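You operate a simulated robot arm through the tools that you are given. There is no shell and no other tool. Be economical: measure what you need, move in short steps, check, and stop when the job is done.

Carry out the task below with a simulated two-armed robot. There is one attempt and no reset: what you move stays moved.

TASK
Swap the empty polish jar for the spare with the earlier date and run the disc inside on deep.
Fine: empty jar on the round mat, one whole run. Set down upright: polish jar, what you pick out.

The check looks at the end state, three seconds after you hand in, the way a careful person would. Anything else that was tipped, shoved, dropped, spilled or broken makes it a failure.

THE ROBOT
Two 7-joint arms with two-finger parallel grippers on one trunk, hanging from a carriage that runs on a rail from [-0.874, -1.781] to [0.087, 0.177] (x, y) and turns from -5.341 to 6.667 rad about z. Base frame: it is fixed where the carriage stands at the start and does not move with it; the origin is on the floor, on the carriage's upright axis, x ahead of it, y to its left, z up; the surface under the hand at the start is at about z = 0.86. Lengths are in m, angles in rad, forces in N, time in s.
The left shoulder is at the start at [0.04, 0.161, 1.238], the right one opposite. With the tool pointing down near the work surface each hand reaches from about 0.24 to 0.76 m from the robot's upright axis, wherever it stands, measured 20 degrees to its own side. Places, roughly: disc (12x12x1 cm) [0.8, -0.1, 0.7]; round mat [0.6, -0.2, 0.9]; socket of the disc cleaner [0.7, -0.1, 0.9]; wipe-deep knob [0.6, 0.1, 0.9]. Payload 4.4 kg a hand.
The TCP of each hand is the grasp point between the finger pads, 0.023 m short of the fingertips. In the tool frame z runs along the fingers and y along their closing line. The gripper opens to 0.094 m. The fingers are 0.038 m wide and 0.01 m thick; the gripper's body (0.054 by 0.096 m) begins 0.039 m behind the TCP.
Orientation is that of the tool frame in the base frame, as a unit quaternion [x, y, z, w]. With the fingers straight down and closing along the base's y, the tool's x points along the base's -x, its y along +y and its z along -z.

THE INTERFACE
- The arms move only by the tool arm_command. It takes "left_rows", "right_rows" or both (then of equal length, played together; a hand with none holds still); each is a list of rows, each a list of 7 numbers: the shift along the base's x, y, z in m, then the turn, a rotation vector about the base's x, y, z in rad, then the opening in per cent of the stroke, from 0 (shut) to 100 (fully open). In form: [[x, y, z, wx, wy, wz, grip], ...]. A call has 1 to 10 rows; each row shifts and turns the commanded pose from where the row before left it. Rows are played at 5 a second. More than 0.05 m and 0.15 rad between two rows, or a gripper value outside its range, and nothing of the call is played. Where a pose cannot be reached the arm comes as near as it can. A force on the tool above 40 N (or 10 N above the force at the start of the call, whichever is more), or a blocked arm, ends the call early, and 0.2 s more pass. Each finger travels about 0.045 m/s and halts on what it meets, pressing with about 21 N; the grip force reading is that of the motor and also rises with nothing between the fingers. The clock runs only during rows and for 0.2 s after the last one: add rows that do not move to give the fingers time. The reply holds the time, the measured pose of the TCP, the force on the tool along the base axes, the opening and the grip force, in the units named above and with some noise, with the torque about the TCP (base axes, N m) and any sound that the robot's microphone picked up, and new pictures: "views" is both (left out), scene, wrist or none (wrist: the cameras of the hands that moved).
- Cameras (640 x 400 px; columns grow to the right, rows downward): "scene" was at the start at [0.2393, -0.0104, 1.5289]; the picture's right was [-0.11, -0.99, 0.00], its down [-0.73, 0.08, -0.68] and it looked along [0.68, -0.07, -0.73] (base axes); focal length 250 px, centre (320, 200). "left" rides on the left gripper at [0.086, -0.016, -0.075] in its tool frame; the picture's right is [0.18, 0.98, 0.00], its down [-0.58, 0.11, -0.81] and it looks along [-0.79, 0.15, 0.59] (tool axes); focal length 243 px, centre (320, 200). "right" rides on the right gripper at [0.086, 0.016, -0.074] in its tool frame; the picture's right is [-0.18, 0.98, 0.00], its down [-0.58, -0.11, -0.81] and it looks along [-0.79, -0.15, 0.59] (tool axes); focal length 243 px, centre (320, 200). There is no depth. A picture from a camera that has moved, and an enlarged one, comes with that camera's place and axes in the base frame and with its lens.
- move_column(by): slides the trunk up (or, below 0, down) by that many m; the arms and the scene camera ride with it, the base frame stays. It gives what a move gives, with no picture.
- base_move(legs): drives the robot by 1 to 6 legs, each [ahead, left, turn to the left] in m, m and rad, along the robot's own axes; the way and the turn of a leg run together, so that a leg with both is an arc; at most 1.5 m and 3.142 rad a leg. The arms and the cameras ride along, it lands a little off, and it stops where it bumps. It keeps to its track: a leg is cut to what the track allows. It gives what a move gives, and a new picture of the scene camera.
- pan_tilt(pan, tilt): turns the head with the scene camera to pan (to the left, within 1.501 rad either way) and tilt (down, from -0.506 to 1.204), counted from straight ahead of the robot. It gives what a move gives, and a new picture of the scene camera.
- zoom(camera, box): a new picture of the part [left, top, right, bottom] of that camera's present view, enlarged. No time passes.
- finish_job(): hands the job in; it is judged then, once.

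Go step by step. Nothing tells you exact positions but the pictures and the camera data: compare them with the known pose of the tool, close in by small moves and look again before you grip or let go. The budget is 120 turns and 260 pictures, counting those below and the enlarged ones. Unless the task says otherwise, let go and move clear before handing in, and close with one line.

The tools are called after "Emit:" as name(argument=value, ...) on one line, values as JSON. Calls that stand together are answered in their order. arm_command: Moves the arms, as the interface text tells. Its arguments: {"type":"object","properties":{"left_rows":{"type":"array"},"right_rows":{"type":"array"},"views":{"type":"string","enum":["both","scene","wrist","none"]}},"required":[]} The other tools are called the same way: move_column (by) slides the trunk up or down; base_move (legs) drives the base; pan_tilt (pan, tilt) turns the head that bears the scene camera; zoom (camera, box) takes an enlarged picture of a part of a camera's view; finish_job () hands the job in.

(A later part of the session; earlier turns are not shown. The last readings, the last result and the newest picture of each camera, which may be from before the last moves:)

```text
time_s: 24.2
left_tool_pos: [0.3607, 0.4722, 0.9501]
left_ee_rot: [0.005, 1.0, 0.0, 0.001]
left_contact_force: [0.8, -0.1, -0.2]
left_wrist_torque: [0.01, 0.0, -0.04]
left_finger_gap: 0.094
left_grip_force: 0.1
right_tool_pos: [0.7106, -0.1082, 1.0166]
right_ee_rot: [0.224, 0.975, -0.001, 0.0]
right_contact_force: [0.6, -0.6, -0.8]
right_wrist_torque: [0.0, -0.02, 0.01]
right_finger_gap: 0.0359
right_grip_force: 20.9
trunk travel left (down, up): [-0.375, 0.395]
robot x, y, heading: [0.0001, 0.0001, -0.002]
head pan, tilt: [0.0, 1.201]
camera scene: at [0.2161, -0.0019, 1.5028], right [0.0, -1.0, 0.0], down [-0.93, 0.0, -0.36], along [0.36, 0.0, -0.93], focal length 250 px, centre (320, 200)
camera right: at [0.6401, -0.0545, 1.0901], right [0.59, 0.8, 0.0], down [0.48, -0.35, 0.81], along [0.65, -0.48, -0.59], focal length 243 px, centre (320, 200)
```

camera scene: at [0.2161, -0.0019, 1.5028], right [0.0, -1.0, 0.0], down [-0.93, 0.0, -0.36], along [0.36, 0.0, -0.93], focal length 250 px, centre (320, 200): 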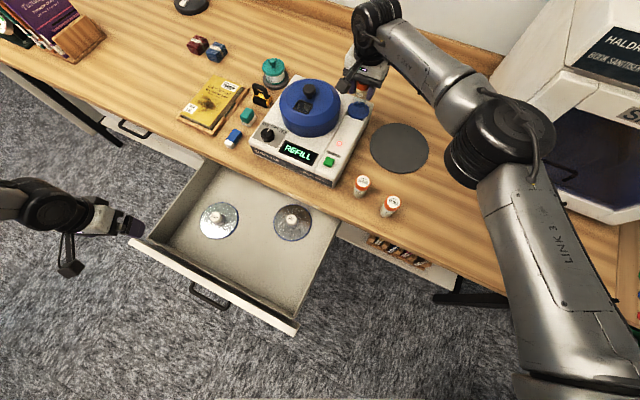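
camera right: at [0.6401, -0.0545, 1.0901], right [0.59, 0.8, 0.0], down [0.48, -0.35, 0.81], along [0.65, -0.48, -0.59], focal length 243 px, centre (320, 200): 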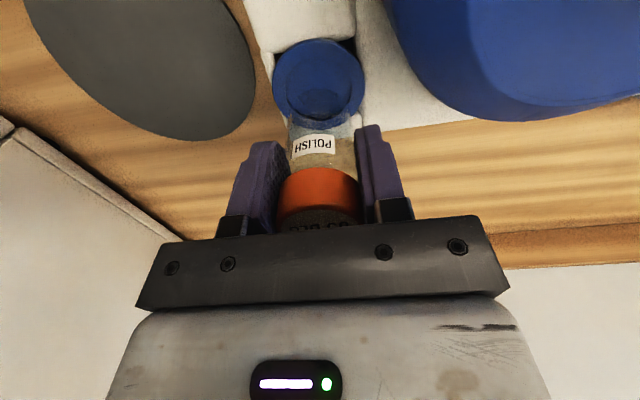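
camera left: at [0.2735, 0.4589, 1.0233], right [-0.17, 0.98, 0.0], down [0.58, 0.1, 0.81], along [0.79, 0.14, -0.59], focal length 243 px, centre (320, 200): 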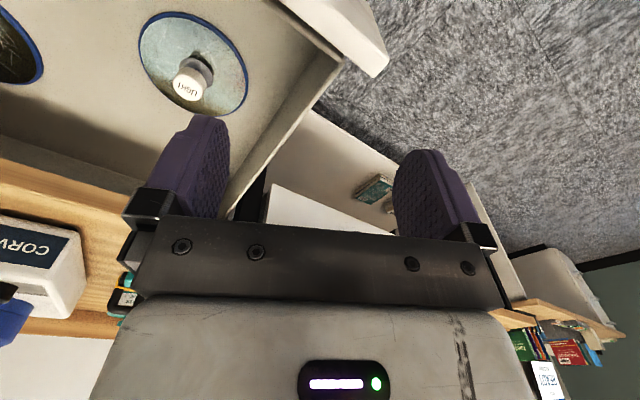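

The empty jar is out, with its glass base visible. Next I'll carry it over the mat, whose centre I take as about [0.632, -0.238].

Emit:
arm_command(right_rows=[[0, 0, 0.02, 0, 0, 0, 0], [-0.0195, -0.0325, 0, 0, 0, 0, 0], [-0.0195, -0.0325, 0, 0, 0, 0, 0], [-0.0195, -0.0325, 0, 0, 0, 0, 0], [-0.0195, -0.0325, -0.01, 0, 0, 0, 0]])

```text
time_s: 25.4
left_tool_pos: [0.3608, 0.471, 0.9485]
left_ee_rot: [0.005, 1.0, 0.0, 0.0]
left_contact_force: [-0.8, 0.8, -0.3]
left_wrist_torque: [0.0, 0.03, 0.02]
left_finger_gap: 0.0941
left_grip_force: 0.1
right_tool_pos: [0.6306, -0.2391, 1.0272]
right_ee_rot: [0.223, 0.975, -0.002, 0.0]
right_contact_force: [0.3, 0.4, -1.4]
right_wrist_torque: [0.0, 0.03, 0.0]
right_finger_gap: 0.0361
right_grip_force: 20.6
trunk travel left (down, up): [-0.375, 0.395]
robot x, y, heading: [-0.0013, 0.0019, 0.001]
head pan, tilt: [0.0, 1.201]
camera scene: at [0.2155, -0.0023, 1.5026], right [0.0, -1.0, 0.0], down [-0.93, 0.0, -0.36], along [0.36, 0.0, -0.93], focal length 250 px, centre (320, 200)
camera right: at [0.5605, -0.1861, 1.1009], right [0.59, 0.81, 0.0], down [0.48, -0.35, 0.81], along [0.65, -0.48, -0.59], focal length 243 px, centre (320, 200)
```

scene: 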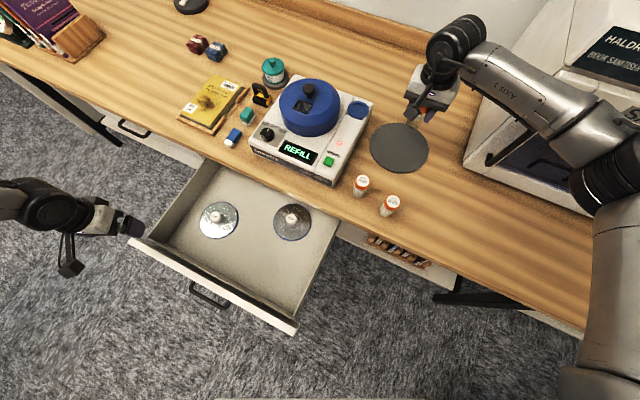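
right: 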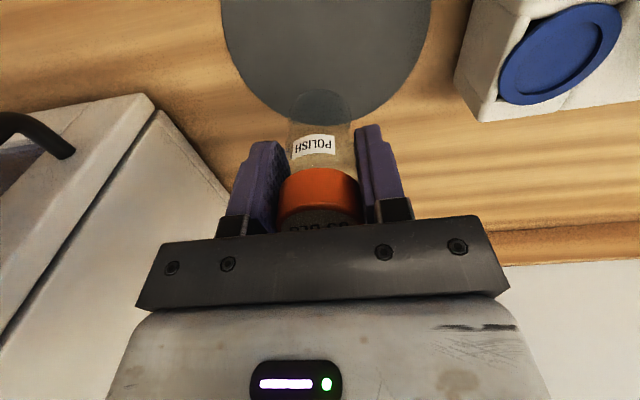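

The jar base is about 6 cm below the TCP. I'll lower it onto the mat, slowly at the end.

Emit:
arm_command(right_rows=[[0, 0, -0.03, 0, 0, 0, 0], [0, 0, -0.03, 0, 0, 0, 0], [0, 0, -0.025, 0, 0, 0, 0], [0, 0, 0, 0, 0, 0, 0]])

```text
time_s: 26.4
left_tool_pos: [0.3615, 0.4729, 0.9484]
left_ee_rot: [0.006, 1.0, 0.0, 0.0]
left_contact_force: [-0.1, 0.1, 0.0]
left_wrist_torque: [0.01, -0.01, 0.0]
left_finger_gap: 0.0941
left_grip_force: 0.1
right_tool_pos: [0.6331, -0.2395, 0.9422]
right_ee_rot: [0.224, 0.975, 0.0, 0.0]
right_contact_force: [0.6, -0.2, -0.6]
right_wrist_torque: [0.03, 0.03, -0.02]
right_finger_gap: 0.0362
right_grip_force: 21.0
trunk travel left (down, up): [-0.375, 0.395]
robot x, y, heading: [-0.0009, -0.0018, 0.001]
head pan, tilt: [0.0, 1.201]
camera scene: at [0.2161, -0.0019, 1.5028], right [0.0, -1.0, 0.0], down [-0.93, 0.0, -0.36], along [0.36, 0.0, -0.93], focal length 250 px, centre (320, 200)
camera right: at [0.562, -0.1856, 1.0154], right [0.59, 0.8, 0.0], down [0.48, -0.35, 0.81], along [0.65, -0.48, -0.59], focal length 243 px, centre (320, 200)
```

scene: 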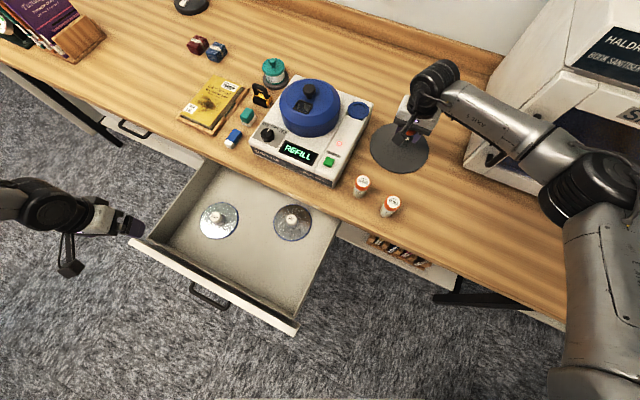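
right: 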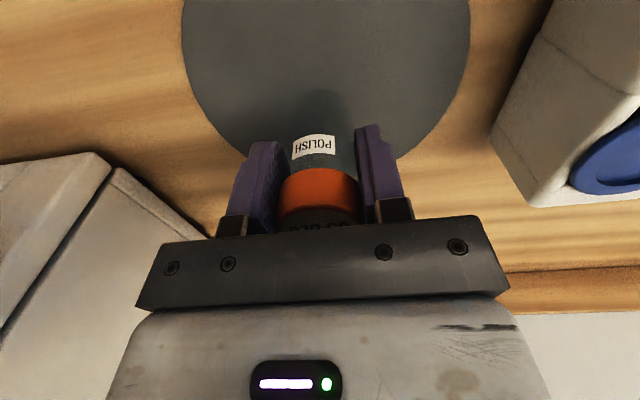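

The mat centre fits to about [0.641, -0.239], so I'll nudge 8 mm and lower until contact.

Emit:
arm_command(right_rows=[[0.008, 0, -0.01, 0, 0, 0, 0], [0, 0, -0.004, 0, 0, 0, 0], [0, 0, -0.003, 0, 0, 0, 0], [0, 0, 0, 0, 0, 0, 0]], views="none")

```text
time_s: 27.4
left_tool_pos: [0.3613, 0.4719, 0.9479]
left_ee_rot: [0.005, 1.0, 0.0, 0.0]
left_contact_force: [0.6, -0.2, 0.3]
left_wrist_torque: [-0.04, 0.01, -0.01]
left_finger_gap: 0.094
left_grip_force: 0.0
right_tool_pos: [0.6388, -0.2378, 0.9247]
right_ee_rot: [0.223, 0.975, 0.001, 0.0]
right_contact_force: [-0.3, -0.1, -0.4]
right_wrist_torque: [0.0, 0.0, 0.0]
right_finger_gap: 0.0364
right_grip_force: 20.8
trunk travel left (down, up): [-0.375, 0.395]
robot x, y, heading: [-0.0009, -0.0016, 0.001]
head pan, tilt: [0.0, 1.201]
```

Emit:
arm_command(right_rows=[[0, 0, -0.003, 0, 0, 0, 0], [0, 0, -0.003, 0, 0, 0, 0]], views="wrist")

```text
time_s: 28.1
left_tool_pos: [0.3606, 0.4729, 0.9486]
left_ee_rot: [0.005, 1.0, 0.0, -0.001]
left_contact_force: [-0.4, 0.5, 0.3]
left_wrist_torque: [-0.01, -0.01, -0.02]
left_finger_gap: 0.0938
left_grip_force: 0.1
right_tool_pos: [0.6397, -0.2392, 0.9188]
right_ee_rot: [0.223, 0.975, -0.001, 0.0]
right_contact_force: [0.4, 0.3, -0.5]
right_wrist_torque: [0.01, -0.01, 0.03]
right_finger_gap: 0.0361
right_grip_force: 20.6
trunk travel left (down, up): [-0.375, 0.395]
robot x, y, heading: [-0.0006, 0.0018, -0.0]
head pan, tilt: [0.0, 1.201]
camera right: at [0.5698, -0.1849, 0.9919], right [0.59, 0.8, 0.0], down [0.48, -0.35, 0.81], along [0.65, -0.48, -0.59], focal length 243 px, centre (320, 200)
```

right: 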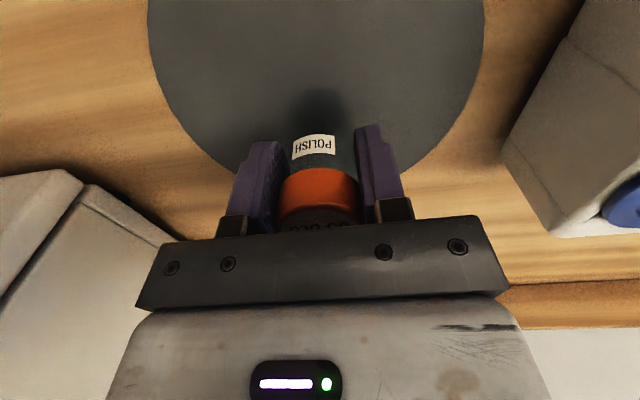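

There's no contact yet, so I'll keep lowering in small steps.

Emit:
arm_command(right_rows=[[0, 0, -0.003, 0, 0, 0, 0], [0, 0, -0.003, 0, 0, 0, 0], [0, 0, 0, 0, 0, 0, 0]], views="none")

Emit:
arm_command(right_rows=[[0, 0, -0.002, 0, 0, 0, 0], [0, 0, -0.002, 0, 0, 0, 0], [0, 0, 0, 0, 0, 0, 0]], views="wrist")

```text
time_s: 28.9
left_tool_pos: [0.3617, 0.4715, 0.9493]
left_ee_rot: [0.005, 1.0, 0.001, 0.0]
left_contact_force: [-0.2, -0.8, 0.7]
left_wrist_torque: [0.01, 0.02, 0.0]
left_finger_gap: 0.0941
left_grip_force: 0.3
right_tool_pos: [0.6411, -0.2387, 0.9153]
right_ee_rot: [0.224, 0.975, -0.001, 0.001]
right_contact_force: [-6.8, 1.9, 18.9]
right_wrist_torque: [0.11, 0.0, 0.06]
right_finger_gap: 0.0368
right_grip_force: 21.1
trunk travel left (down, up): [-0.375, 0.395]
robot x, y, heading: [-0.0001, -0.0005, 0.001]
head pan, tilt: [0.0, 1.201]
```

```text
time_s: 29.6
left_tool_pos: [0.363, 0.4717, 0.949]
left_ee_rot: [0.005, 1.0, 0.0, 0.001]
left_contact_force: [-0.8, 0.5, 0.0]
left_wrist_torque: [0.0, -0.01, -0.03]
left_finger_gap: 0.0941
left_grip_force: 0.2
right_tool_pos: [0.6424, -0.2395, 0.9105]
right_ee_rot: [0.223, 0.975, 0.0, 0.001]
right_contact_force: [-0.9, -0.1, 16.7]
right_wrist_torque: [0.14, -0.19, 0.01]
right_finger_gap: 0.0362
right_grip_force: 20.7
trunk travel left (down, up): [-0.375, 0.395]
robot x, y, heading: [0.0014, -0.0034, 0.005]
head pan, tilt: [0.0, 1.201]
camera right: at [0.5715, -0.1856, 0.9831], right [0.59, 0.8, 0.0], down [0.47, -0.35, 0.81], along [0.65, -0.48, -0.59], focal length 243 px, centre (320, 200)
```

right: 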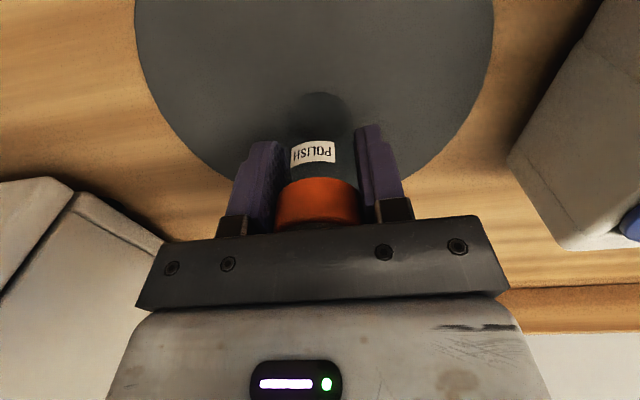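

Contact is confirmed and the jar stands on the mat. I'll ease off, release, and rise.

Emit:
arm_command(right_rows=[[0, 0, 0.003, 0, 0, 0, 0], [0, 0, 0, 0, 0, 0, 30], [0, 0, 0, 0, 0, 0, 65], [0, 0, 0, 0, 0, 0, 65], [0, 0, 0.03, 0, 0, 0, 65], [0, 0, 0.04, 0, 0, 0, 65], [0, 0, 0.04, 0, 0, 0, 65]])

```text
time_s: 31.2
left_tool_pos: [0.3613, 0.4723, 0.9491]
left_ee_rot: [0.005, 1.0, 0.0, 0.0]
left_contact_force: [1.0, -0.1, 0.5]
left_wrist_torque: [0.01, -0.02, -0.01]
left_finger_gap: 0.094
left_grip_force: 0.0
right_tool_pos: [0.6408, -0.2374, 1.0217]
right_ee_rot: [0.224, 0.975, -0.001, 0.001]
right_contact_force: [-0.1, -0.2, -0.4]
right_wrist_torque: [0.0, 0.0, 0.0]
right_finger_gap: 0.0611
right_grip_force: 0.2
trunk travel left (down, up): [-0.375, 0.395]
robot x, y, heading: [-0.0023, -0.0007, 0.004]
head pan, tilt: [0.0, 1.201]
camera scene: at [0.2163, -0.002, 1.5028], right [0.0, -1.0, 0.0], down [-0.93, 0.0, -0.36], along [0.36, 0.0, -0.93], focal length 250 px, centre (320, 200)
camera right: at [0.5711, -0.1849, 1.0956], right [0.59, 0.8, 0.0], down [0.48, -0.35, 0.81], along [0.65, -0.48, -0.59], focal length 243 px, centre (320, 200)
```

scene: 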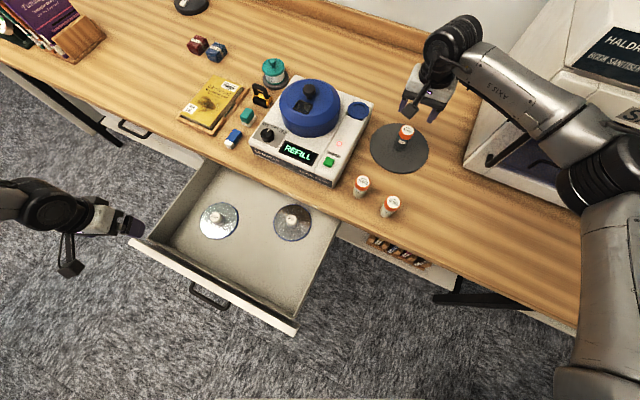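
right: 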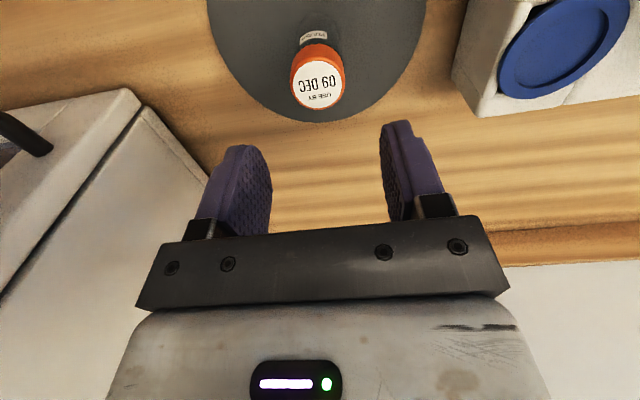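

The empty jar stands upright on the mat. Now I'll move over the 16 DEC spare, at about [0.433, -0.18].

Emit:
arm_command(right_rows=[[0, 0, 0.02, 0, 0, 0, 65], [-0.0416, 0.0115, 0, 0, 0, 0, 65], [-0.0416, 0.0115, 0, 0, 0, 0, 65], [-0.0416, 0.0115, 0, 0, 0, 0, 65], [-0.0416, 0.0115, 0, 0, 0, 0, 65], [-0.0416, 0.0115, 0, 0, 0, 0, 65]])

```text
time_s: 32.6
left_tool_pos: [0.3616, 0.473, 0.9485]
left_ee_rot: [0.005, 1.0, 0.0, -0.001]
left_contact_force: [-0.7, 0.0, 0.1]
left_wrist_torque: [-0.02, 0.01, -0.02]
left_finger_gap: 0.0939
left_grip_force: 0.0
right_tool_pos: [0.431, -0.1805, 1.0424]
right_ee_rot: [0.223, 0.975, 0.0, 0.0]
right_contact_force: [0.3, 0.2, 0.6]
right_wrist_torque: [0.02, 0.0, -0.01]
right_finger_gap: 0.061
right_grip_force: 0.1
trunk travel left (down, up): [-0.375, 0.395]
robot x, y, heading: [0.0006, -0.0045, 0.003]
head pan, tilt: [0.0, 1.201]
camera scene: at [0.2157, -0.0017, 1.5026], right [0.0, -1.0, 0.0], down [-0.93, 0.0, -0.36], along [0.36, 0.0, -0.93], focal length 250 px, centre (320, 200)
camera right: at [0.3613, -0.1267, 1.1148], right [0.59, 0.8, 0.0], down [0.48, -0.35, 0.81], along [0.65, -0.48, -0.59], focal length 243 px, centre (320, 200)
```

scene: 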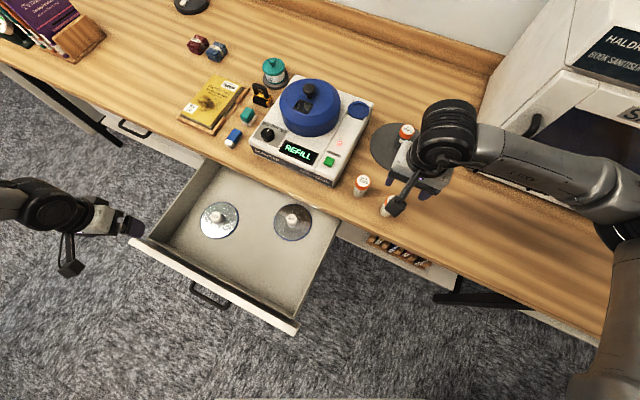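
right: 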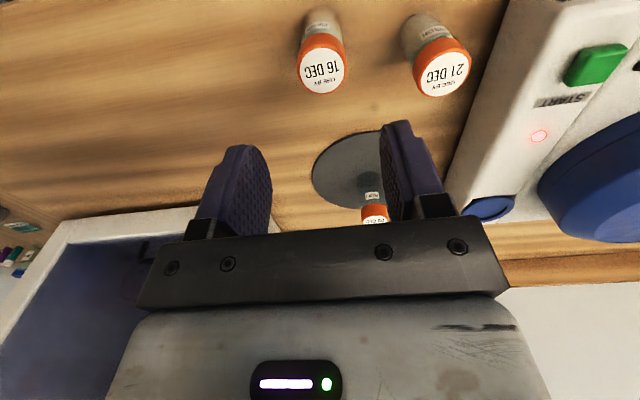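

The fingers are nearly centred on the 16 DEC jar. I'll descend to the same relative height and check.

Emit:
arm_command(right_rows=[[0.0027, 0.0018, -0.035, 0, 0, 0, 65], [0, 0, -0.035, 0, 0, 0, 65], [0, 0, -0.035, 0, 0, 0, 65], [0, 0, -0.023, 0, 0, 0, 65]], views="wrist")

```text
time_s: 33.6
left_tool_pos: [0.3611, 0.4735, 0.9491]
left_ee_rot: [0.005, 1.0, 0.0, 0.0]
left_contact_force: [-1.2, 0.7, -0.2]
left_wrist_torque: [-0.02, -0.02, 0.0]
left_finger_gap: 0.0938
left_grip_force: 0.0
right_tool_pos: [0.4338, -0.1788, 0.9145]
right_ee_rot: [0.224, 0.975, 0.001, 0.0]
right_contact_force: [0.2, 0.3, -0.6]
right_wrist_torque: [-0.02, -0.01, -0.04]
right_finger_gap: 0.0613
right_grip_force: 0.1
trunk travel left (down, up): [-0.375, 0.395]
robot x, y, heading: [-0.0013, 0.0022, 0.0]
head pan, tilt: [0.0, 1.201]
camera right: at [0.3644, -0.1242, 0.9874], right [0.59, 0.8, 0.0], down [0.48, -0.35, 0.81], along [0.65, -0.48, -0.59], focal length 243 px, centre (320, 200)
```

right: 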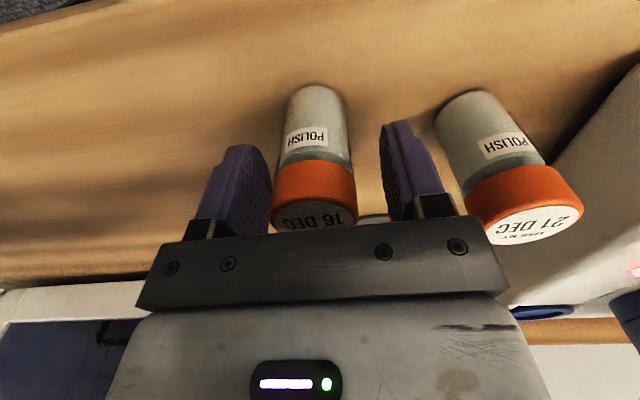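

The jar is well between the fingers. I'll close and lift.

Emit:
arm_command(right_rows=[[0, 0, -0.004, 0, 0, 0, 20], [0, 0, 0, 0, 0, 0, 0], [0, 0, 0, 0, 0, 0, 0], [0, 0, 0, 0, 0, 0, 0], [0, 0, 0, 0, 0, 0, 0], [0, 0, 0.03, 0, 0, 0, 0], [0, 0, 0.04, 0, 0, 0, 0], [0, 0, 0.04, 0, 0, 0, 0], [0, 0, 0.03, 0, 0, 0, 0]])

```text
time_s: 35.6
left_tool_pos: [0.3624, 0.4728, 0.9491]
left_ee_rot: [0.005, 1.0, 0.0, 0.0]
left_contact_force: [0.2, -0.7, -0.6]
left_wrist_torque: [0.0, 0.0, -0.01]
left_finger_gap: 0.0941
left_grip_force: 0.1
right_tool_pos: [0.4327, -0.1798, 1.0509]
right_ee_rot: [0.224, 0.975, 0.0, 0.0]
right_contact_force: [0.0, -0.3, -0.1]
right_wrist_torque: [0.01, 0.01, -0.04]
right_finger_gap: 0.0363
right_grip_force: 21.0
trunk travel left (down, up): [-0.375, 0.395]
robot x, y, heading: [-0.0, -0.0015, 0.002]
head pan, tilt: [0.0, 1.201]
camera scene: at [0.2161, -0.0018, 1.5027], right [0.0, -1.0, 0.0], down [-0.93, 0.0, -0.36], along [0.36, 0.0, -0.93], focal length 250 px, centre (320, 200)
camera right: at [0.3636, -0.126, 1.1238], right [0.59, 0.8, 0.0], down [0.48, -0.35, 0.81], along [0.65, -0.48, -0.59], focal length 243 px, centre (320, 200)
```

scene: 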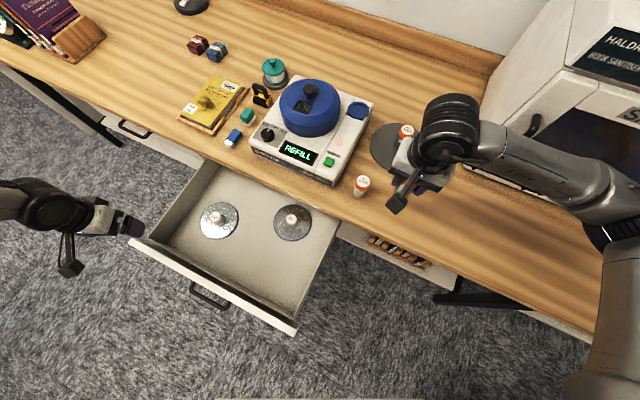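
right: 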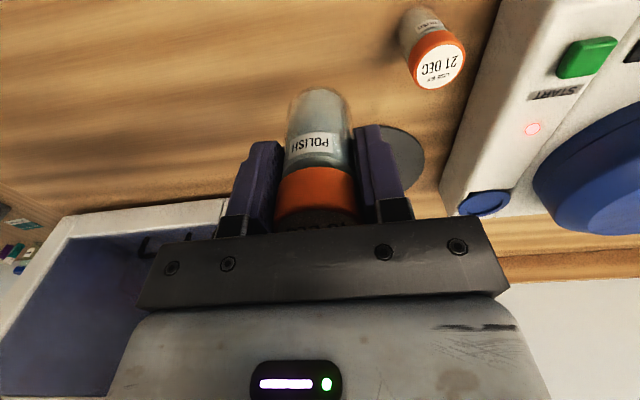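

The 16 DEC jar is lifted. Now I'll carry it over the socket at [0.710, -0.108].

Emit:
arm_command(right_rows=[[0.0396, 0.0103, 0.003, 0, 0, 0, 0], [0.0396, 0.0103, 0.003, 0, 0, 0, 0], [0.0396, 0.0103, 0, 0, 0, 0, 0], [0.0396, 0.0103, 0, 0, 0, 0, 0], [0.0396, 0.0103, 0, 0, 0, 0, 0], [0.0396, 0.0103, 0, 0, 0, 0, 0], [0.0396, 0.0103, 0, 0, 0, 0, 0], [0, 0, -0.03, 0, 0, 0, 0]])

```text
time_s: 37.5
left_tool_pos: [0.3605, 0.4713, 0.948]
left_ee_rot: [0.006, 1.0, 0.0, -0.001]
left_contact_force: [0.0, -0.9, -0.8]
left_wrist_torque: [-0.02, -0.01, -0.02]
left_finger_gap: 0.0937
left_grip_force: 0.1
right_tool_pos: [0.7107, -0.1079, 1.0243]
right_ee_rot: [0.223, 0.975, -0.001, 0.0]
right_contact_force: [0.9, -1.2, -1.3]
right_wrist_torque: [0.03, -0.06, 0.02]
right_finger_gap: 0.0363
right_grip_force: 20.7
trunk travel left (down, up): [-0.375, 0.395]
robot x, y, heading: [-0.0008, -0.0056, -0.003]
head pan, tilt: [0.0, 1.201]
camera scene: at [0.2153, -0.0023, 1.5026], right [0.0, -1.0, 0.0], down [-0.93, 0.0, -0.36], along [0.36, 0.0, -0.93], focal length 250 px, centre (320, 200)
camera right: at [0.6406, -0.0548, 1.098], right [0.59, 0.81, 0.0], down [0.48, -0.35, 0.81], along [0.65, -0.48, -0.59], focal length 243 px, centre (320, 200)
```

scene: 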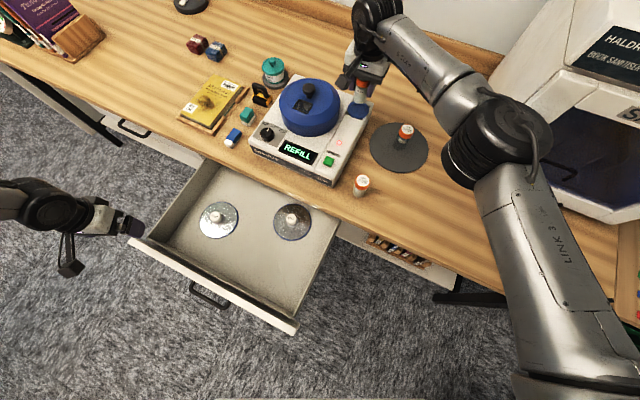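
right: 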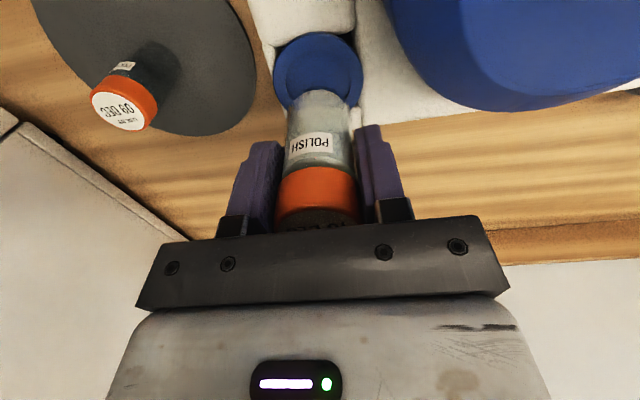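

The alignment matches the old jar's picture. I'll lower into the socket, slowly at the end.

Emit:
arm_command(right_rows=[[-0.001, 0, -0.025, 0, 0, 0, 0], [0, 0, -0.025, 0, 0, 0, 0], [0, 0, -0.006, 0, 0, 0, 0], [0, 0, 0, 0, 0, 0, 0]], views="wrist")

Emit:
arm_command(right_rows=[[0, 0, -0.003, 0, 0, 0, 0], [0, 0, -0.003, 0, 0, 0, 0], [0, 0, 0, 0, 0, 0, 0]], views="wrist")

```text
time_s: 38.5
left_tool_pos: [0.3614, 0.4737, 0.9485]
left_ee_rot: [0.006, 1.0, 0.0, 0.0]
left_contact_force: [0.1, -0.5, 0.2]
left_wrist_torque: [-0.01, -0.03, -0.02]
left_finger_gap: 0.0939
left_grip_force: 0.1
right_tool_pos: [0.7105, -0.1079, 0.9696]
right_ee_rot: [0.223, 0.975, 0.0, 0.0]
right_contact_force: [0.6, 0.0, -0.7]
right_wrist_torque: [0.06, -0.04, 0.0]
right_finger_gap: 0.0362
right_grip_force: 20.4
trunk travel left (down, up): [-0.375, 0.395]
robot x, y, heading: [-0.0004, -0.0026, 0.002]
head pan, tilt: [0.0, 1.201]
camera right: at [0.6407, -0.0537, 1.0429], right [0.59, 0.8, 0.0], down [0.48, -0.35, 0.81], along [0.65, -0.48, -0.59], focal length 243 px, centre (320, 200)
```

right: 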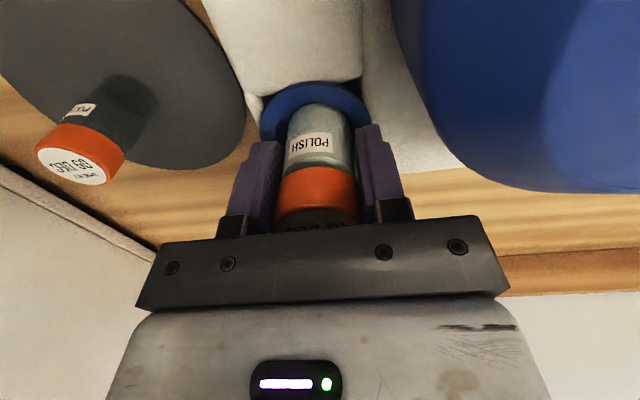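

```text
time_s: 39.2
left_tool_pos: [0.3615, 0.4722, 0.949]
left_ee_rot: [0.005, 1.0, 0.0, -0.001]
left_contact_force: [0.3, 1.0, -0.9]
left_wrist_torque: [0.04, 0.0, 0.01]
left_finger_gap: 0.094
left_grip_force: 0.1
right_tool_pos: [0.7109, -0.1079, 0.9656]
right_ee_rot: [0.224, 0.975, 0.0, 0.0]
right_contact_force: [0.0, 0.0, -0.8]
right_wrist_torque: [0.03, -0.01, 0.0]
right_finger_gap: 0.0361
right_grip_force: 20.8
trunk travel left (down, up): [-0.375, 0.395]
robot x, y, heading: [0.0022, -0.0006, 0.0]
head pan, tilt: [0.0, 1.201]
camera right: at [0.6409, -0.0538, 1.037], right [0.59, 0.8, 0.0], down [0.48, -0.35, 0.81], along [0.65, -0.48, -0.59], focal length 243 px, centre (320, 200)
```

right: 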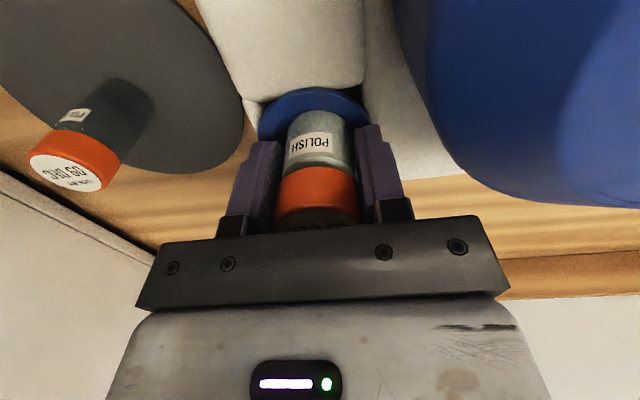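

There's no contact yet, so I'll go a bit lower.

Emit:
arm_command(right_rows=[[0, 0, -0.003, 0, 0, 0, 0], [0, 0, -0.003, 0, 0, 0, 0], [0, 0, 0, 0, 0, 0, 0]], views="wrist")

```text
time_s: 40.0
left_tool_pos: [0.3625, 0.4723, 0.9489]
left_ee_rot: [0.005, 1.0, 0.0, 0.0]
left_contact_force: [-0.4, 0.8, -0.2]
left_wrist_torque: [0.01, -0.02, 0.01]
left_finger_gap: 0.0943
left_grip_force: 0.0
right_tool_pos: [0.7134, -0.106, 0.96]
right_ee_rot: [0.224, 0.975, 0.0, 0.0]
right_contact_force: [-4.6, -1.2, 14.0]
right_wrist_torque: [-0.06, 0.23, -0.06]
right_finger_gap: 0.0362
right_grip_force: 21.0
trunk travel left (down, up): [-0.375, 0.395]
robot x, y, heading: [0.0013, -0.0018, -0.002]
head pan, tilt: [0.0, 1.201]
camera right: at [0.642, -0.0535, 1.033], right [0.59, 0.8, 0.0], down [0.47, -0.35, 0.81], along [0.65, -0.48, -0.59], focal length 243 px, centre (320, 200)
```

right: 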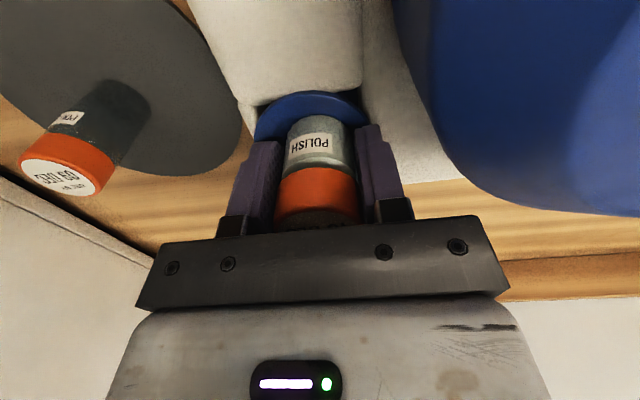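

Contact is at the height I expected for the seat. I'll release gently and look.

Emit:
arm_command(right_rows=[[0, 0, 0.002, 0, 0, 0, 0], [0, 0, 0, 0, 0, 0, 20], [0, 0, 0, 0, 0, 0, 65], [0, 0, 0, 0, 0, 0, 65], [0, 0, 0, 0, 0, 0, 65]], views="both")

```text
time_s: 41.2
left_tool_pos: [0.3611, 0.4726, 0.9484]
left_ee_rot: [0.006, 1.0, 0.0, 0.0]
left_contact_force: [0.3, -0.4, 0.3]
left_wrist_torque: [0.03, 0.01, 0.02]
left_finger_gap: 0.0938
left_grip_force: 0.1
right_tool_pos: [0.7112, -0.1066, 0.9601]
right_ee_rot: [0.223, 0.975, 0.0, -0.001]
right_contact_force: [-1.4, 0.8, -0.3]
right_wrist_torque: [0.02, -0.01, -0.01]
right_finger_gap: 0.0609
right_grip_force: 0.0
trunk travel left (down, up): [-0.375, 0.395]
robot x, y, heading: [-0.0024, -0.0037, -0.004]
head pan, tilt: [0.0, 1.201]
camera scene: at [0.2161, -0.0018, 1.5028], right [0.0, -1.0, 0.0], down [-0.93, 0.0, -0.36], along [0.36, 0.0, -0.93], focal length 250 px, centre (320, 200)
camera right: at [0.6413, -0.0536, 1.0333], right [0.59, 0.8, 0.0], down [0.48, -0.35, 0.81], along [0.65, -0.48, -0.59], focal length 243 px, centre (320, 200)
```

scene: 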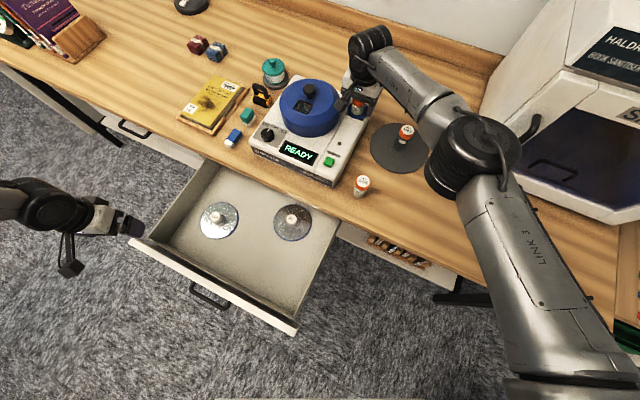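
right: 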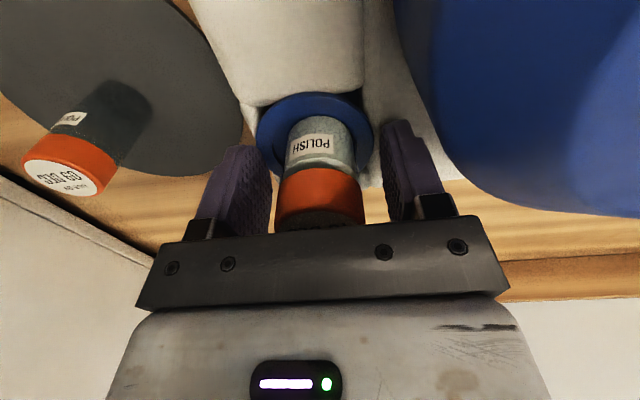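

The display now reads READY. I'll raise the right hand clear and look at the lid knob.

Emit:
arm_command(right_rows=[[0, 0, 0.035, 0, 0, 0, 65], [0, 0, 0.04, 0, 0, 0, 65], [0, 0, 0.04, 0, 0, 0, 65], [-0.02, 0.02, 0.02, 0, 0, 0, 65], [-0.02, 0.03, 0, 0, 0, 0, 65], [-0.02, 0.03, 0, 0, 0, 0, 65]])

```text
time_s: 42.6
left_tool_pos: [0.3613, 0.4727, 0.9493]
left_ee_rot: [0.005, 1.0, -0.001, 0.0]
left_contact_force: [0.1, 0.0, 0.1]
left_wrist_torque: [-0.02, -0.02, 0.02]
left_finger_gap: 0.0941
left_grip_force: 0.0
right_tool_pos: [0.6488, -0.0264, 1.0953]
right_ee_rot: [0.224, 0.975, 0.0, 0.0]
right_contact_force: [0.4, 0.5, -0.7]
right_wrist_torque: [-0.04, 0.01, 0.02]
right_finger_gap: 0.0608
right_grip_force: 0.1
trunk travel left (down, up): [-0.375, 0.395]
robot x, y, heading: [0.0007, -0.002, -0.003]
head pan, tilt: [0.0, 1.201]
camera scene: at [0.2159, -0.0015, 1.5027], right [0.0, -1.0, 0.0], down [-0.93, 0.0, -0.36], along [0.36, 0.0, -0.93], focal length 250 px, centre (320, 200)
camera right: at [0.5795, 0.0275, 1.1685], right [0.59, 0.8, 0.0], down [0.48, -0.35, 0.81], along [0.65, -0.48, -0.59], focal length 243 px, centre (320, 200)
```

scene: 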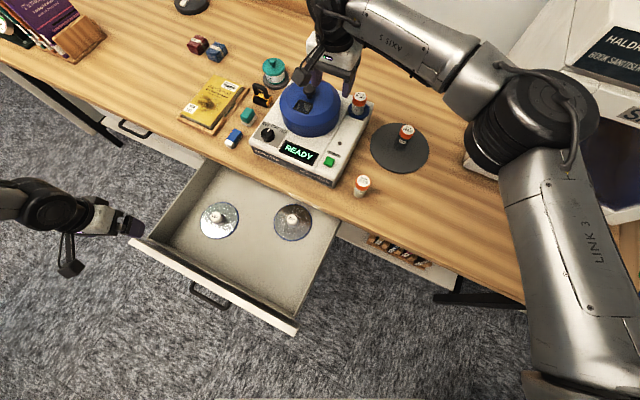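
right: 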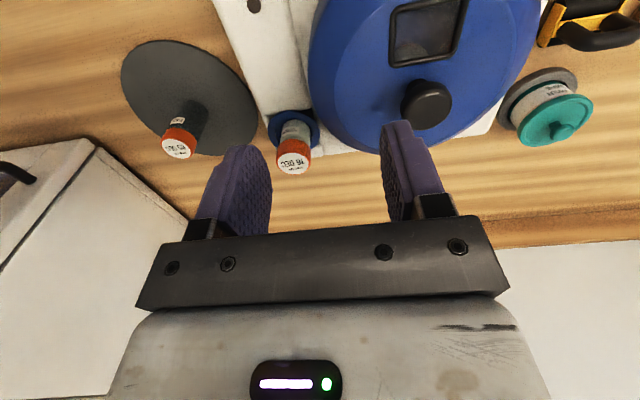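

The lid knob triangulates to [0.683, 0.027], with its top at about 1.04. I'll move above it.

Emit:
arm_command(right_rows=[[0.017, 0.027, 0, 0, 0, 0, 65], [0.017, 0.027, -0.01, 0, 0, 0, 65], [0, 0, 0, 0, 0, 0, 65]], views="wrist")

```text
time_s: 43.5
left_tool_pos: [0.3624, 0.4717, 0.9492]
left_ee_rot: [0.005, 1.0, 0.0, 0.0]
left_contact_force: [0.9, 0.0, 0.4]
left_wrist_torque: [-0.01, 0.0, 0.01]
left_finger_gap: 0.0936
left_grip_force: 0.1
right_tool_pos: [0.6854, 0.0257, 1.0853]
right_ee_rot: [0.224, 0.975, 0.0, 0.0]
right_contact_force: [0.0, -0.3, -0.5]
right_wrist_torque: [0.01, 0.01, 0.06]
right_finger_gap: 0.061
right_grip_force: 0.0
trunk travel left (down, up): [-0.375, 0.395]
robot x, y, heading: [-0.0015, 0.0004, 0.002]
head pan, tilt: [0.0, 1.201]
camera right: at [0.6148, 0.0797, 1.1581], right [0.59, 0.8, 0.0], down [0.48, -0.35, 0.81], along [0.65, -0.48, -0.59], focal length 243 px, centre (320, 200)
```

right: 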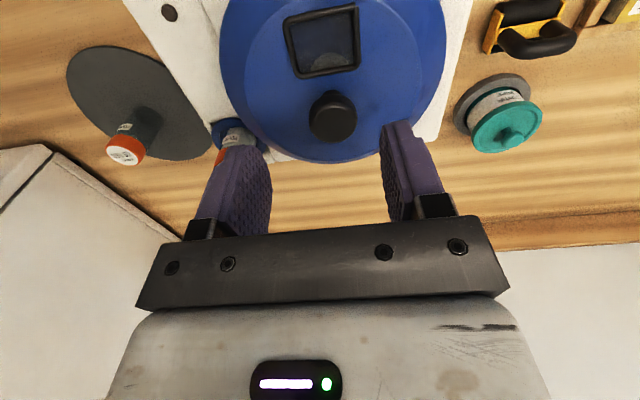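

Another estimate puts the knob top at about [0.692, 0.030, 1.027]. I'll adjust, descend partway and look.

Emit:
arm_command(right_rows=[[0.007, 0.004, -0.02, 0, 0, 0, 65], [0, 0, -0.018, 0, 0, 0, 65]], views="wrist")

```text
time_s: 44.0
left_tool_pos: [0.3612, 0.472, 0.9492]
left_ee_rot: [0.005, 1.0, 0.0, 0.0]
left_contact_force: [0.1, 0.5, 0.3]
left_wrist_torque: [-0.04, 0.0, 0.01]
left_finger_gap: 0.0939
left_grip_force: 0.1
right_tool_pos: [0.6902, 0.0286, 1.0469]
right_ee_rot: [0.222, 0.975, -0.001, 0.0]
right_contact_force: [-0.1, 0.0, 0.1]
right_wrist_torque: [-0.03, 0.0, -0.01]
right_finger_gap: 0.0612
right_grip_force: 0.0
trunk travel left (down, up): [-0.375, 0.395]
robot x, y, heading: [-0.0009, 0.0006, 0.002]
head pan, tilt: [0.0, 1.201]
camera right: at [0.6196, 0.0824, 1.1198], right [0.59, 0.8, 0.0], down [0.48, -0.35, 0.81], along [0.65, -0.48, -0.59], focal length 243 px, centre (320, 200)
```

right: 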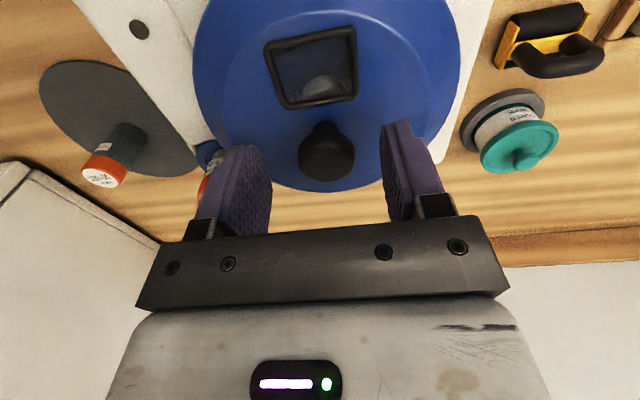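

The knob is centred between the fingers at [0.694, 0.031, 1.026], and the lid surface is near 0.99. I'll descend to grip it.

Emit:
arm_command(right_rows=[[0.004, 0.0025, -0.013, 0, 0, 0, 65], [0, 0, -0.012, 0, 0, 0, 65], [0, 0, 0, 0, 0, 0, 0], [0, 0, 0, 0, 0, 0, 0], [0, 0, 0, 0, 0, 0, 0], [0, 0, 0, 0, 0, 0, 0]], views="wrist")

```text
time_s: 45.5
left_tool_pos: [0.3606, 0.4713, 0.9483]
left_ee_rot: [0.005, 1.0, 0.0, 0.0]
left_contact_force: [0.0, -0.3, 0.6]
left_wrist_torque: [-0.01, 0.0, 0.03]
left_finger_gap: 0.094
left_grip_force: 0.1
right_tool_pos: [0.6872, 0.0322, 1.0237]
right_ee_rot: [0.224, 0.975, -0.001, 0.0]
right_contact_force: [-0.4, -0.9, -0.2]
right_wrist_torque: [-0.01, 0.02, -0.02]
right_finger_gap: 0.031
right_grip_force: 21.2
right hand out of reach, approached as far as the arm can: row 1
trunk travel left (down, up): [-0.375, 0.395]
robot x, y, heading: [0.0015, 0.0029, -0.004]
head pan, tilt: [0.0, 1.201]
heard: snap
camera right: at [0.6175, 0.0852, 1.0968], right [0.59, 0.8, 0.0], down [0.48, -0.35, 0.81], along [0.65, -0.48, -0.59], focal length 243 px, centre (320, 200)
```

right: 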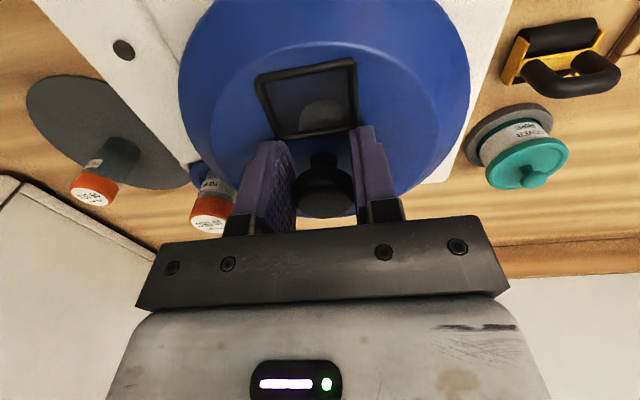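

I heard a snap and the arm ran out of reach in x. I'll look at the scene before lifting.

Emit:
zoom(camera="scene", box=[220, 60, 440, 200])

```text
2.86 times, centred on (330, 130) of scene
camera zoom: at [0.2159, -0.0019, 1.5027], right [0.0, -1.0, 0.0], down [-0.93, 0.0, -0.36], along [0.36, 0.0, -0.93], focal length 713 px, centre (291, 400)
```

zoom: 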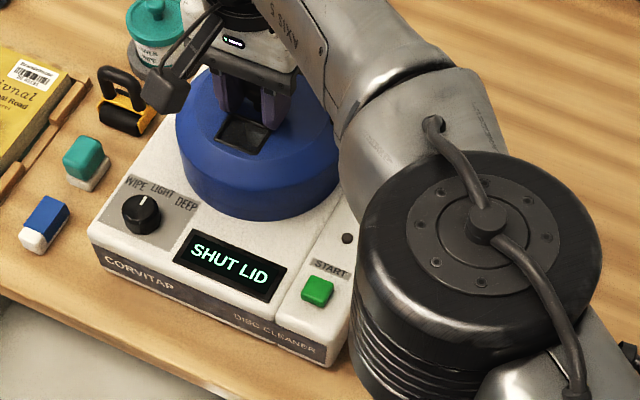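

The display says SHUT LID, so the snap was the lid catch releasing. I'll lift a little to see whether the lid is loose or hinged.

Emit:
arm_command(right_rows=[[0, 0, 0.008, 0, 0, 0, 0], [0, 0, 0.008, 0, 0, 0, 0], [0, 0, 0.008, 0, 0, 0, 0]])

```text
time_s: 46.2
left_tool_pos: [0.3612, 0.4716, 0.9495]
left_ee_rot: [0.005, 1.0, 0.0, -0.001]
left_contact_force: [-0.7, -0.3, -0.4]
left_wrist_torque: [0.02, 0.01, -0.04]
left_finger_gap: 0.0942
left_grip_force: 0.1
right_tool_pos: [0.6886, 0.032, 1.0487]
right_ee_rot: [0.223, 0.975, -0.001, 0.0]
right_contact_force: [0.2, -0.2, -2.0]
right_wrist_torque: [0.04, 0.04, 0.03]
right_finger_gap: 0.031
right_grip_force: 21.0
trunk travel left (down, up): [-0.375, 0.395]
robot x, y, heading: [-0.0028, -0.0021, -0.002]
head pan, tilt: [0.0, 1.201]
camera scene: at [0.216, -0.0018, 1.5027], right [0.0, -1.0, 0.0], down [-0.93, 0.0, -0.36], along [0.36, 0.0, -0.93], focal length 250 px, centre (320, 200)
camera right: at [0.6178, 0.0857, 1.1208], right [0.59, 0.8, 0.0], down [0.48, -0.35, 0.81], along [0.65, -0.48, -0.59], focal length 243 px, centre (320, 200)
```

scene: 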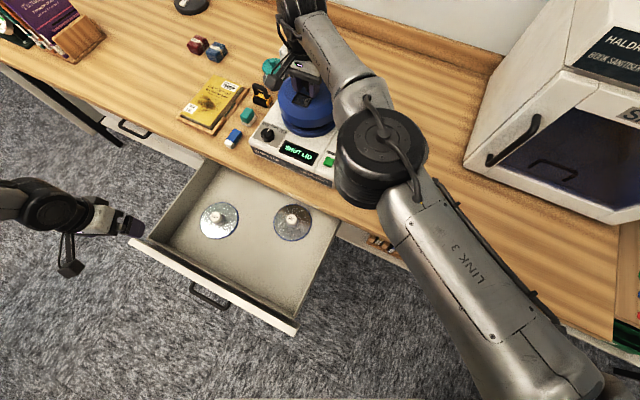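
right: 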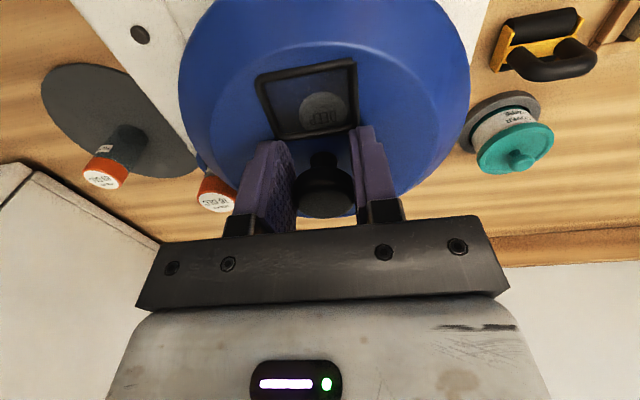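

The lid is loose. Something lettered is showing through the window, so I'll zoom in.

Emit:
zoom(camera="right", box=[245, 50, 375, 145])

```text
4.21 times, centred on (310, 98) of right
camera zoom: at [0.6178, 0.0857, 1.1208], right [0.59, 0.8, 0.0], down [0.48, -0.35, 0.81], along [0.65, -0.48, -0.59], focal length 1022 px, centre (362, 632)
```

zoom: 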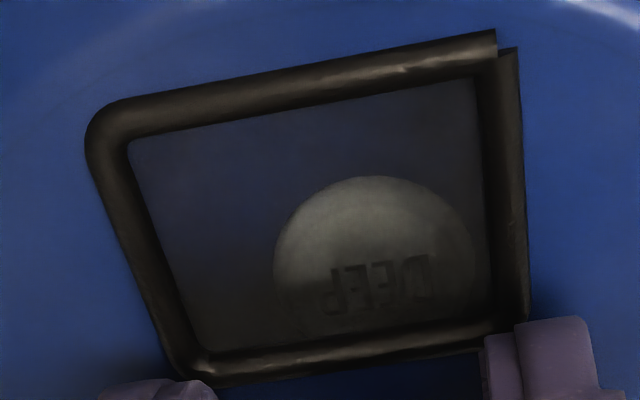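

The thing inside seems to have lettering too, maybe another disc. I'll lift the lid clear and look inside.

Emit:
arm_command(right_rows=[[0, 0, 0.04, 0, 0, 0, 0], [0, 0, 0.04, 0, 0, 0, 0], [0, -0.03, 0.03, 0, 0, 0, 0], [0, -0.04, 0.01, 0, 0, 0, 0], [0, -0.04, 0.01, 0, 0, 0, 0], [0, -0.04, 0, 0, 0, 0, 0]])

```text
time_s: 47.6
left_tool_pos: [0.3608, 0.4718, 0.9474]
left_ee_rot: [0.005, 1.0, 0.0, 0.0]
left_contact_force: [0.1, -0.2, 0.3]
left_wrist_torque: [0.0, -0.02, 0.01]
left_finger_gap: 0.094
left_grip_force: 0.0
right_tool_pos: [0.7222, -0.1092, 1.1832]
right_ee_rot: [0.223, 0.975, -0.001, -0.001]
right_contact_force: [0.0, 0.1, -0.9]
right_wrist_torque: [0.04, 0.0, 0.02]
right_finger_gap: 0.0307
right_grip_force: 21.1
right hand out of reach, approached as far as the arm can: row 3, 4, 5, 6
trunk travel left (down, up): [-0.375, 0.395]
robot x, y, heading: [-0.0008, 0.0031, 0.002]
head pan, tilt: [0.0, 1.201]
camera scene: at [0.2159, -0.0023, 1.5027], right [0.0, -1.0, 0.0], down [-0.93, 0.0, -0.36], along [0.36, 0.0, -0.93], focal length 250 px, centre (320, 200)
camera right: at [0.6514, -0.0572, 1.256], right [0.59, 0.8, 0.0], down [0.48, -0.35, 0.81], along [0.65, -0.48, -0.59], focal length 243 px, centre (320, 200)
```

scene: 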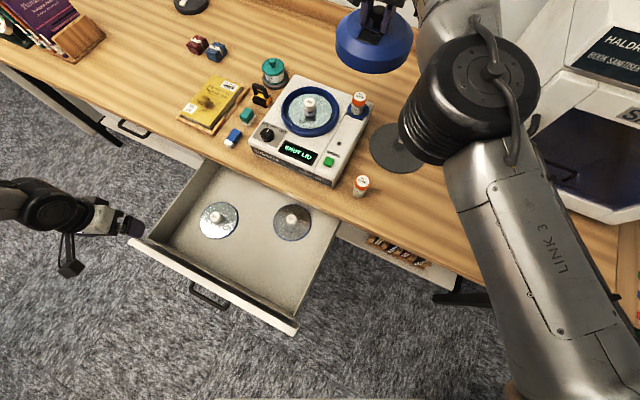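
right: 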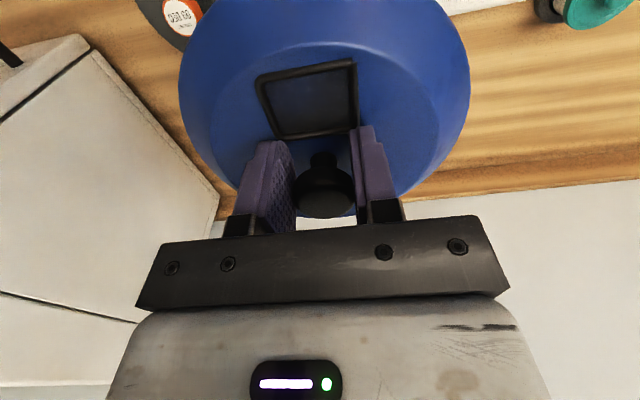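

Emit:
zoom(camera="scene", box=[270, 75, 350, 145])

Emit:
zoom(camera="scene", box=[190, 195, 330, 245])

```text
5.71 times, centred on (310, 110) of scene
camera zoom: at [0.2159, -0.0023, 1.5027], right [0.0, -1.0, 0.0], down [-0.93, 0.0, -0.36], along [0.36, 0.0, -0.93], focal length 1427 px, centre (377, 714)
```

zoom: 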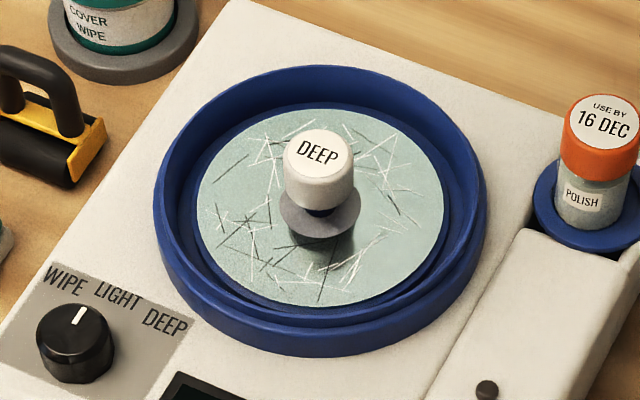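

```text
4.57 times, centred on (260, 220) of scene
camera zoom: at [0.2159, -0.0023, 1.5027], right [0.0, -1.0, 0.0], down [-0.93, 0.0, -0.36], along [0.36, 0.0, -0.93], focal length 1141 px, centre (594, 109)
```

zoom: 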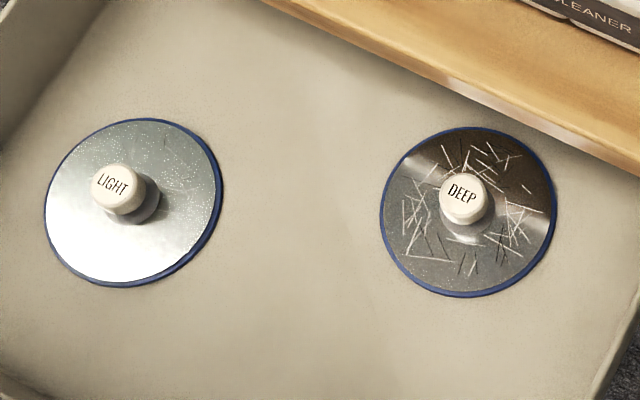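

The cleaner already holds a scratched disc labelled DEEP, and the 16 DEC jar is seated. "The disc inside" is plainly this one, so the drawer discs stay where they are. I'll bring the lid back over the machine.

Emit:
arm_command(right_rows=[[-0.007, 0.03, -0.01, 0, 0, 0, 0], [-0.007, 0.035, -0.01, 0, 0, 0, 0], [-0.007, 0.035, -0.01, 0, 0, 0, 0], [-0.007, 0.035, -0.01, 0, 0, 0, 0], [0, 0, 0, 0, 0, 0, 0]], views="none")

```text
time_s: 48.9
left_tool_pos: [0.3621, 0.4719, 0.9493]
left_ee_rot: [0.005, 1.0, 0.0, 0.0]
left_contact_force: [-0.3, 0.0, -0.7]
left_wrist_torque: [0.03, 0.01, 0.0]
left_finger_gap: 0.094
left_grip_force: 0.1
right_tool_pos: [0.6898, 0.0244, 1.1451]
right_ee_rot: [0.224, 0.975, -0.001, -0.001]
right_contact_force: [-0.1, -1.0, -1.3]
right_wrist_torque: [0.01, 0.06, 0.01]
right_finger_gap: 0.0308
right_grip_force: 21.1
right hand out of reach, approached as far as the arm can: row 4
trunk travel left (down, up): [-0.375, 0.395]
robot x, y, heading: [-0.0007, 0.0038, 0.001]
head pan, tilt: [0.0, 1.201]
```

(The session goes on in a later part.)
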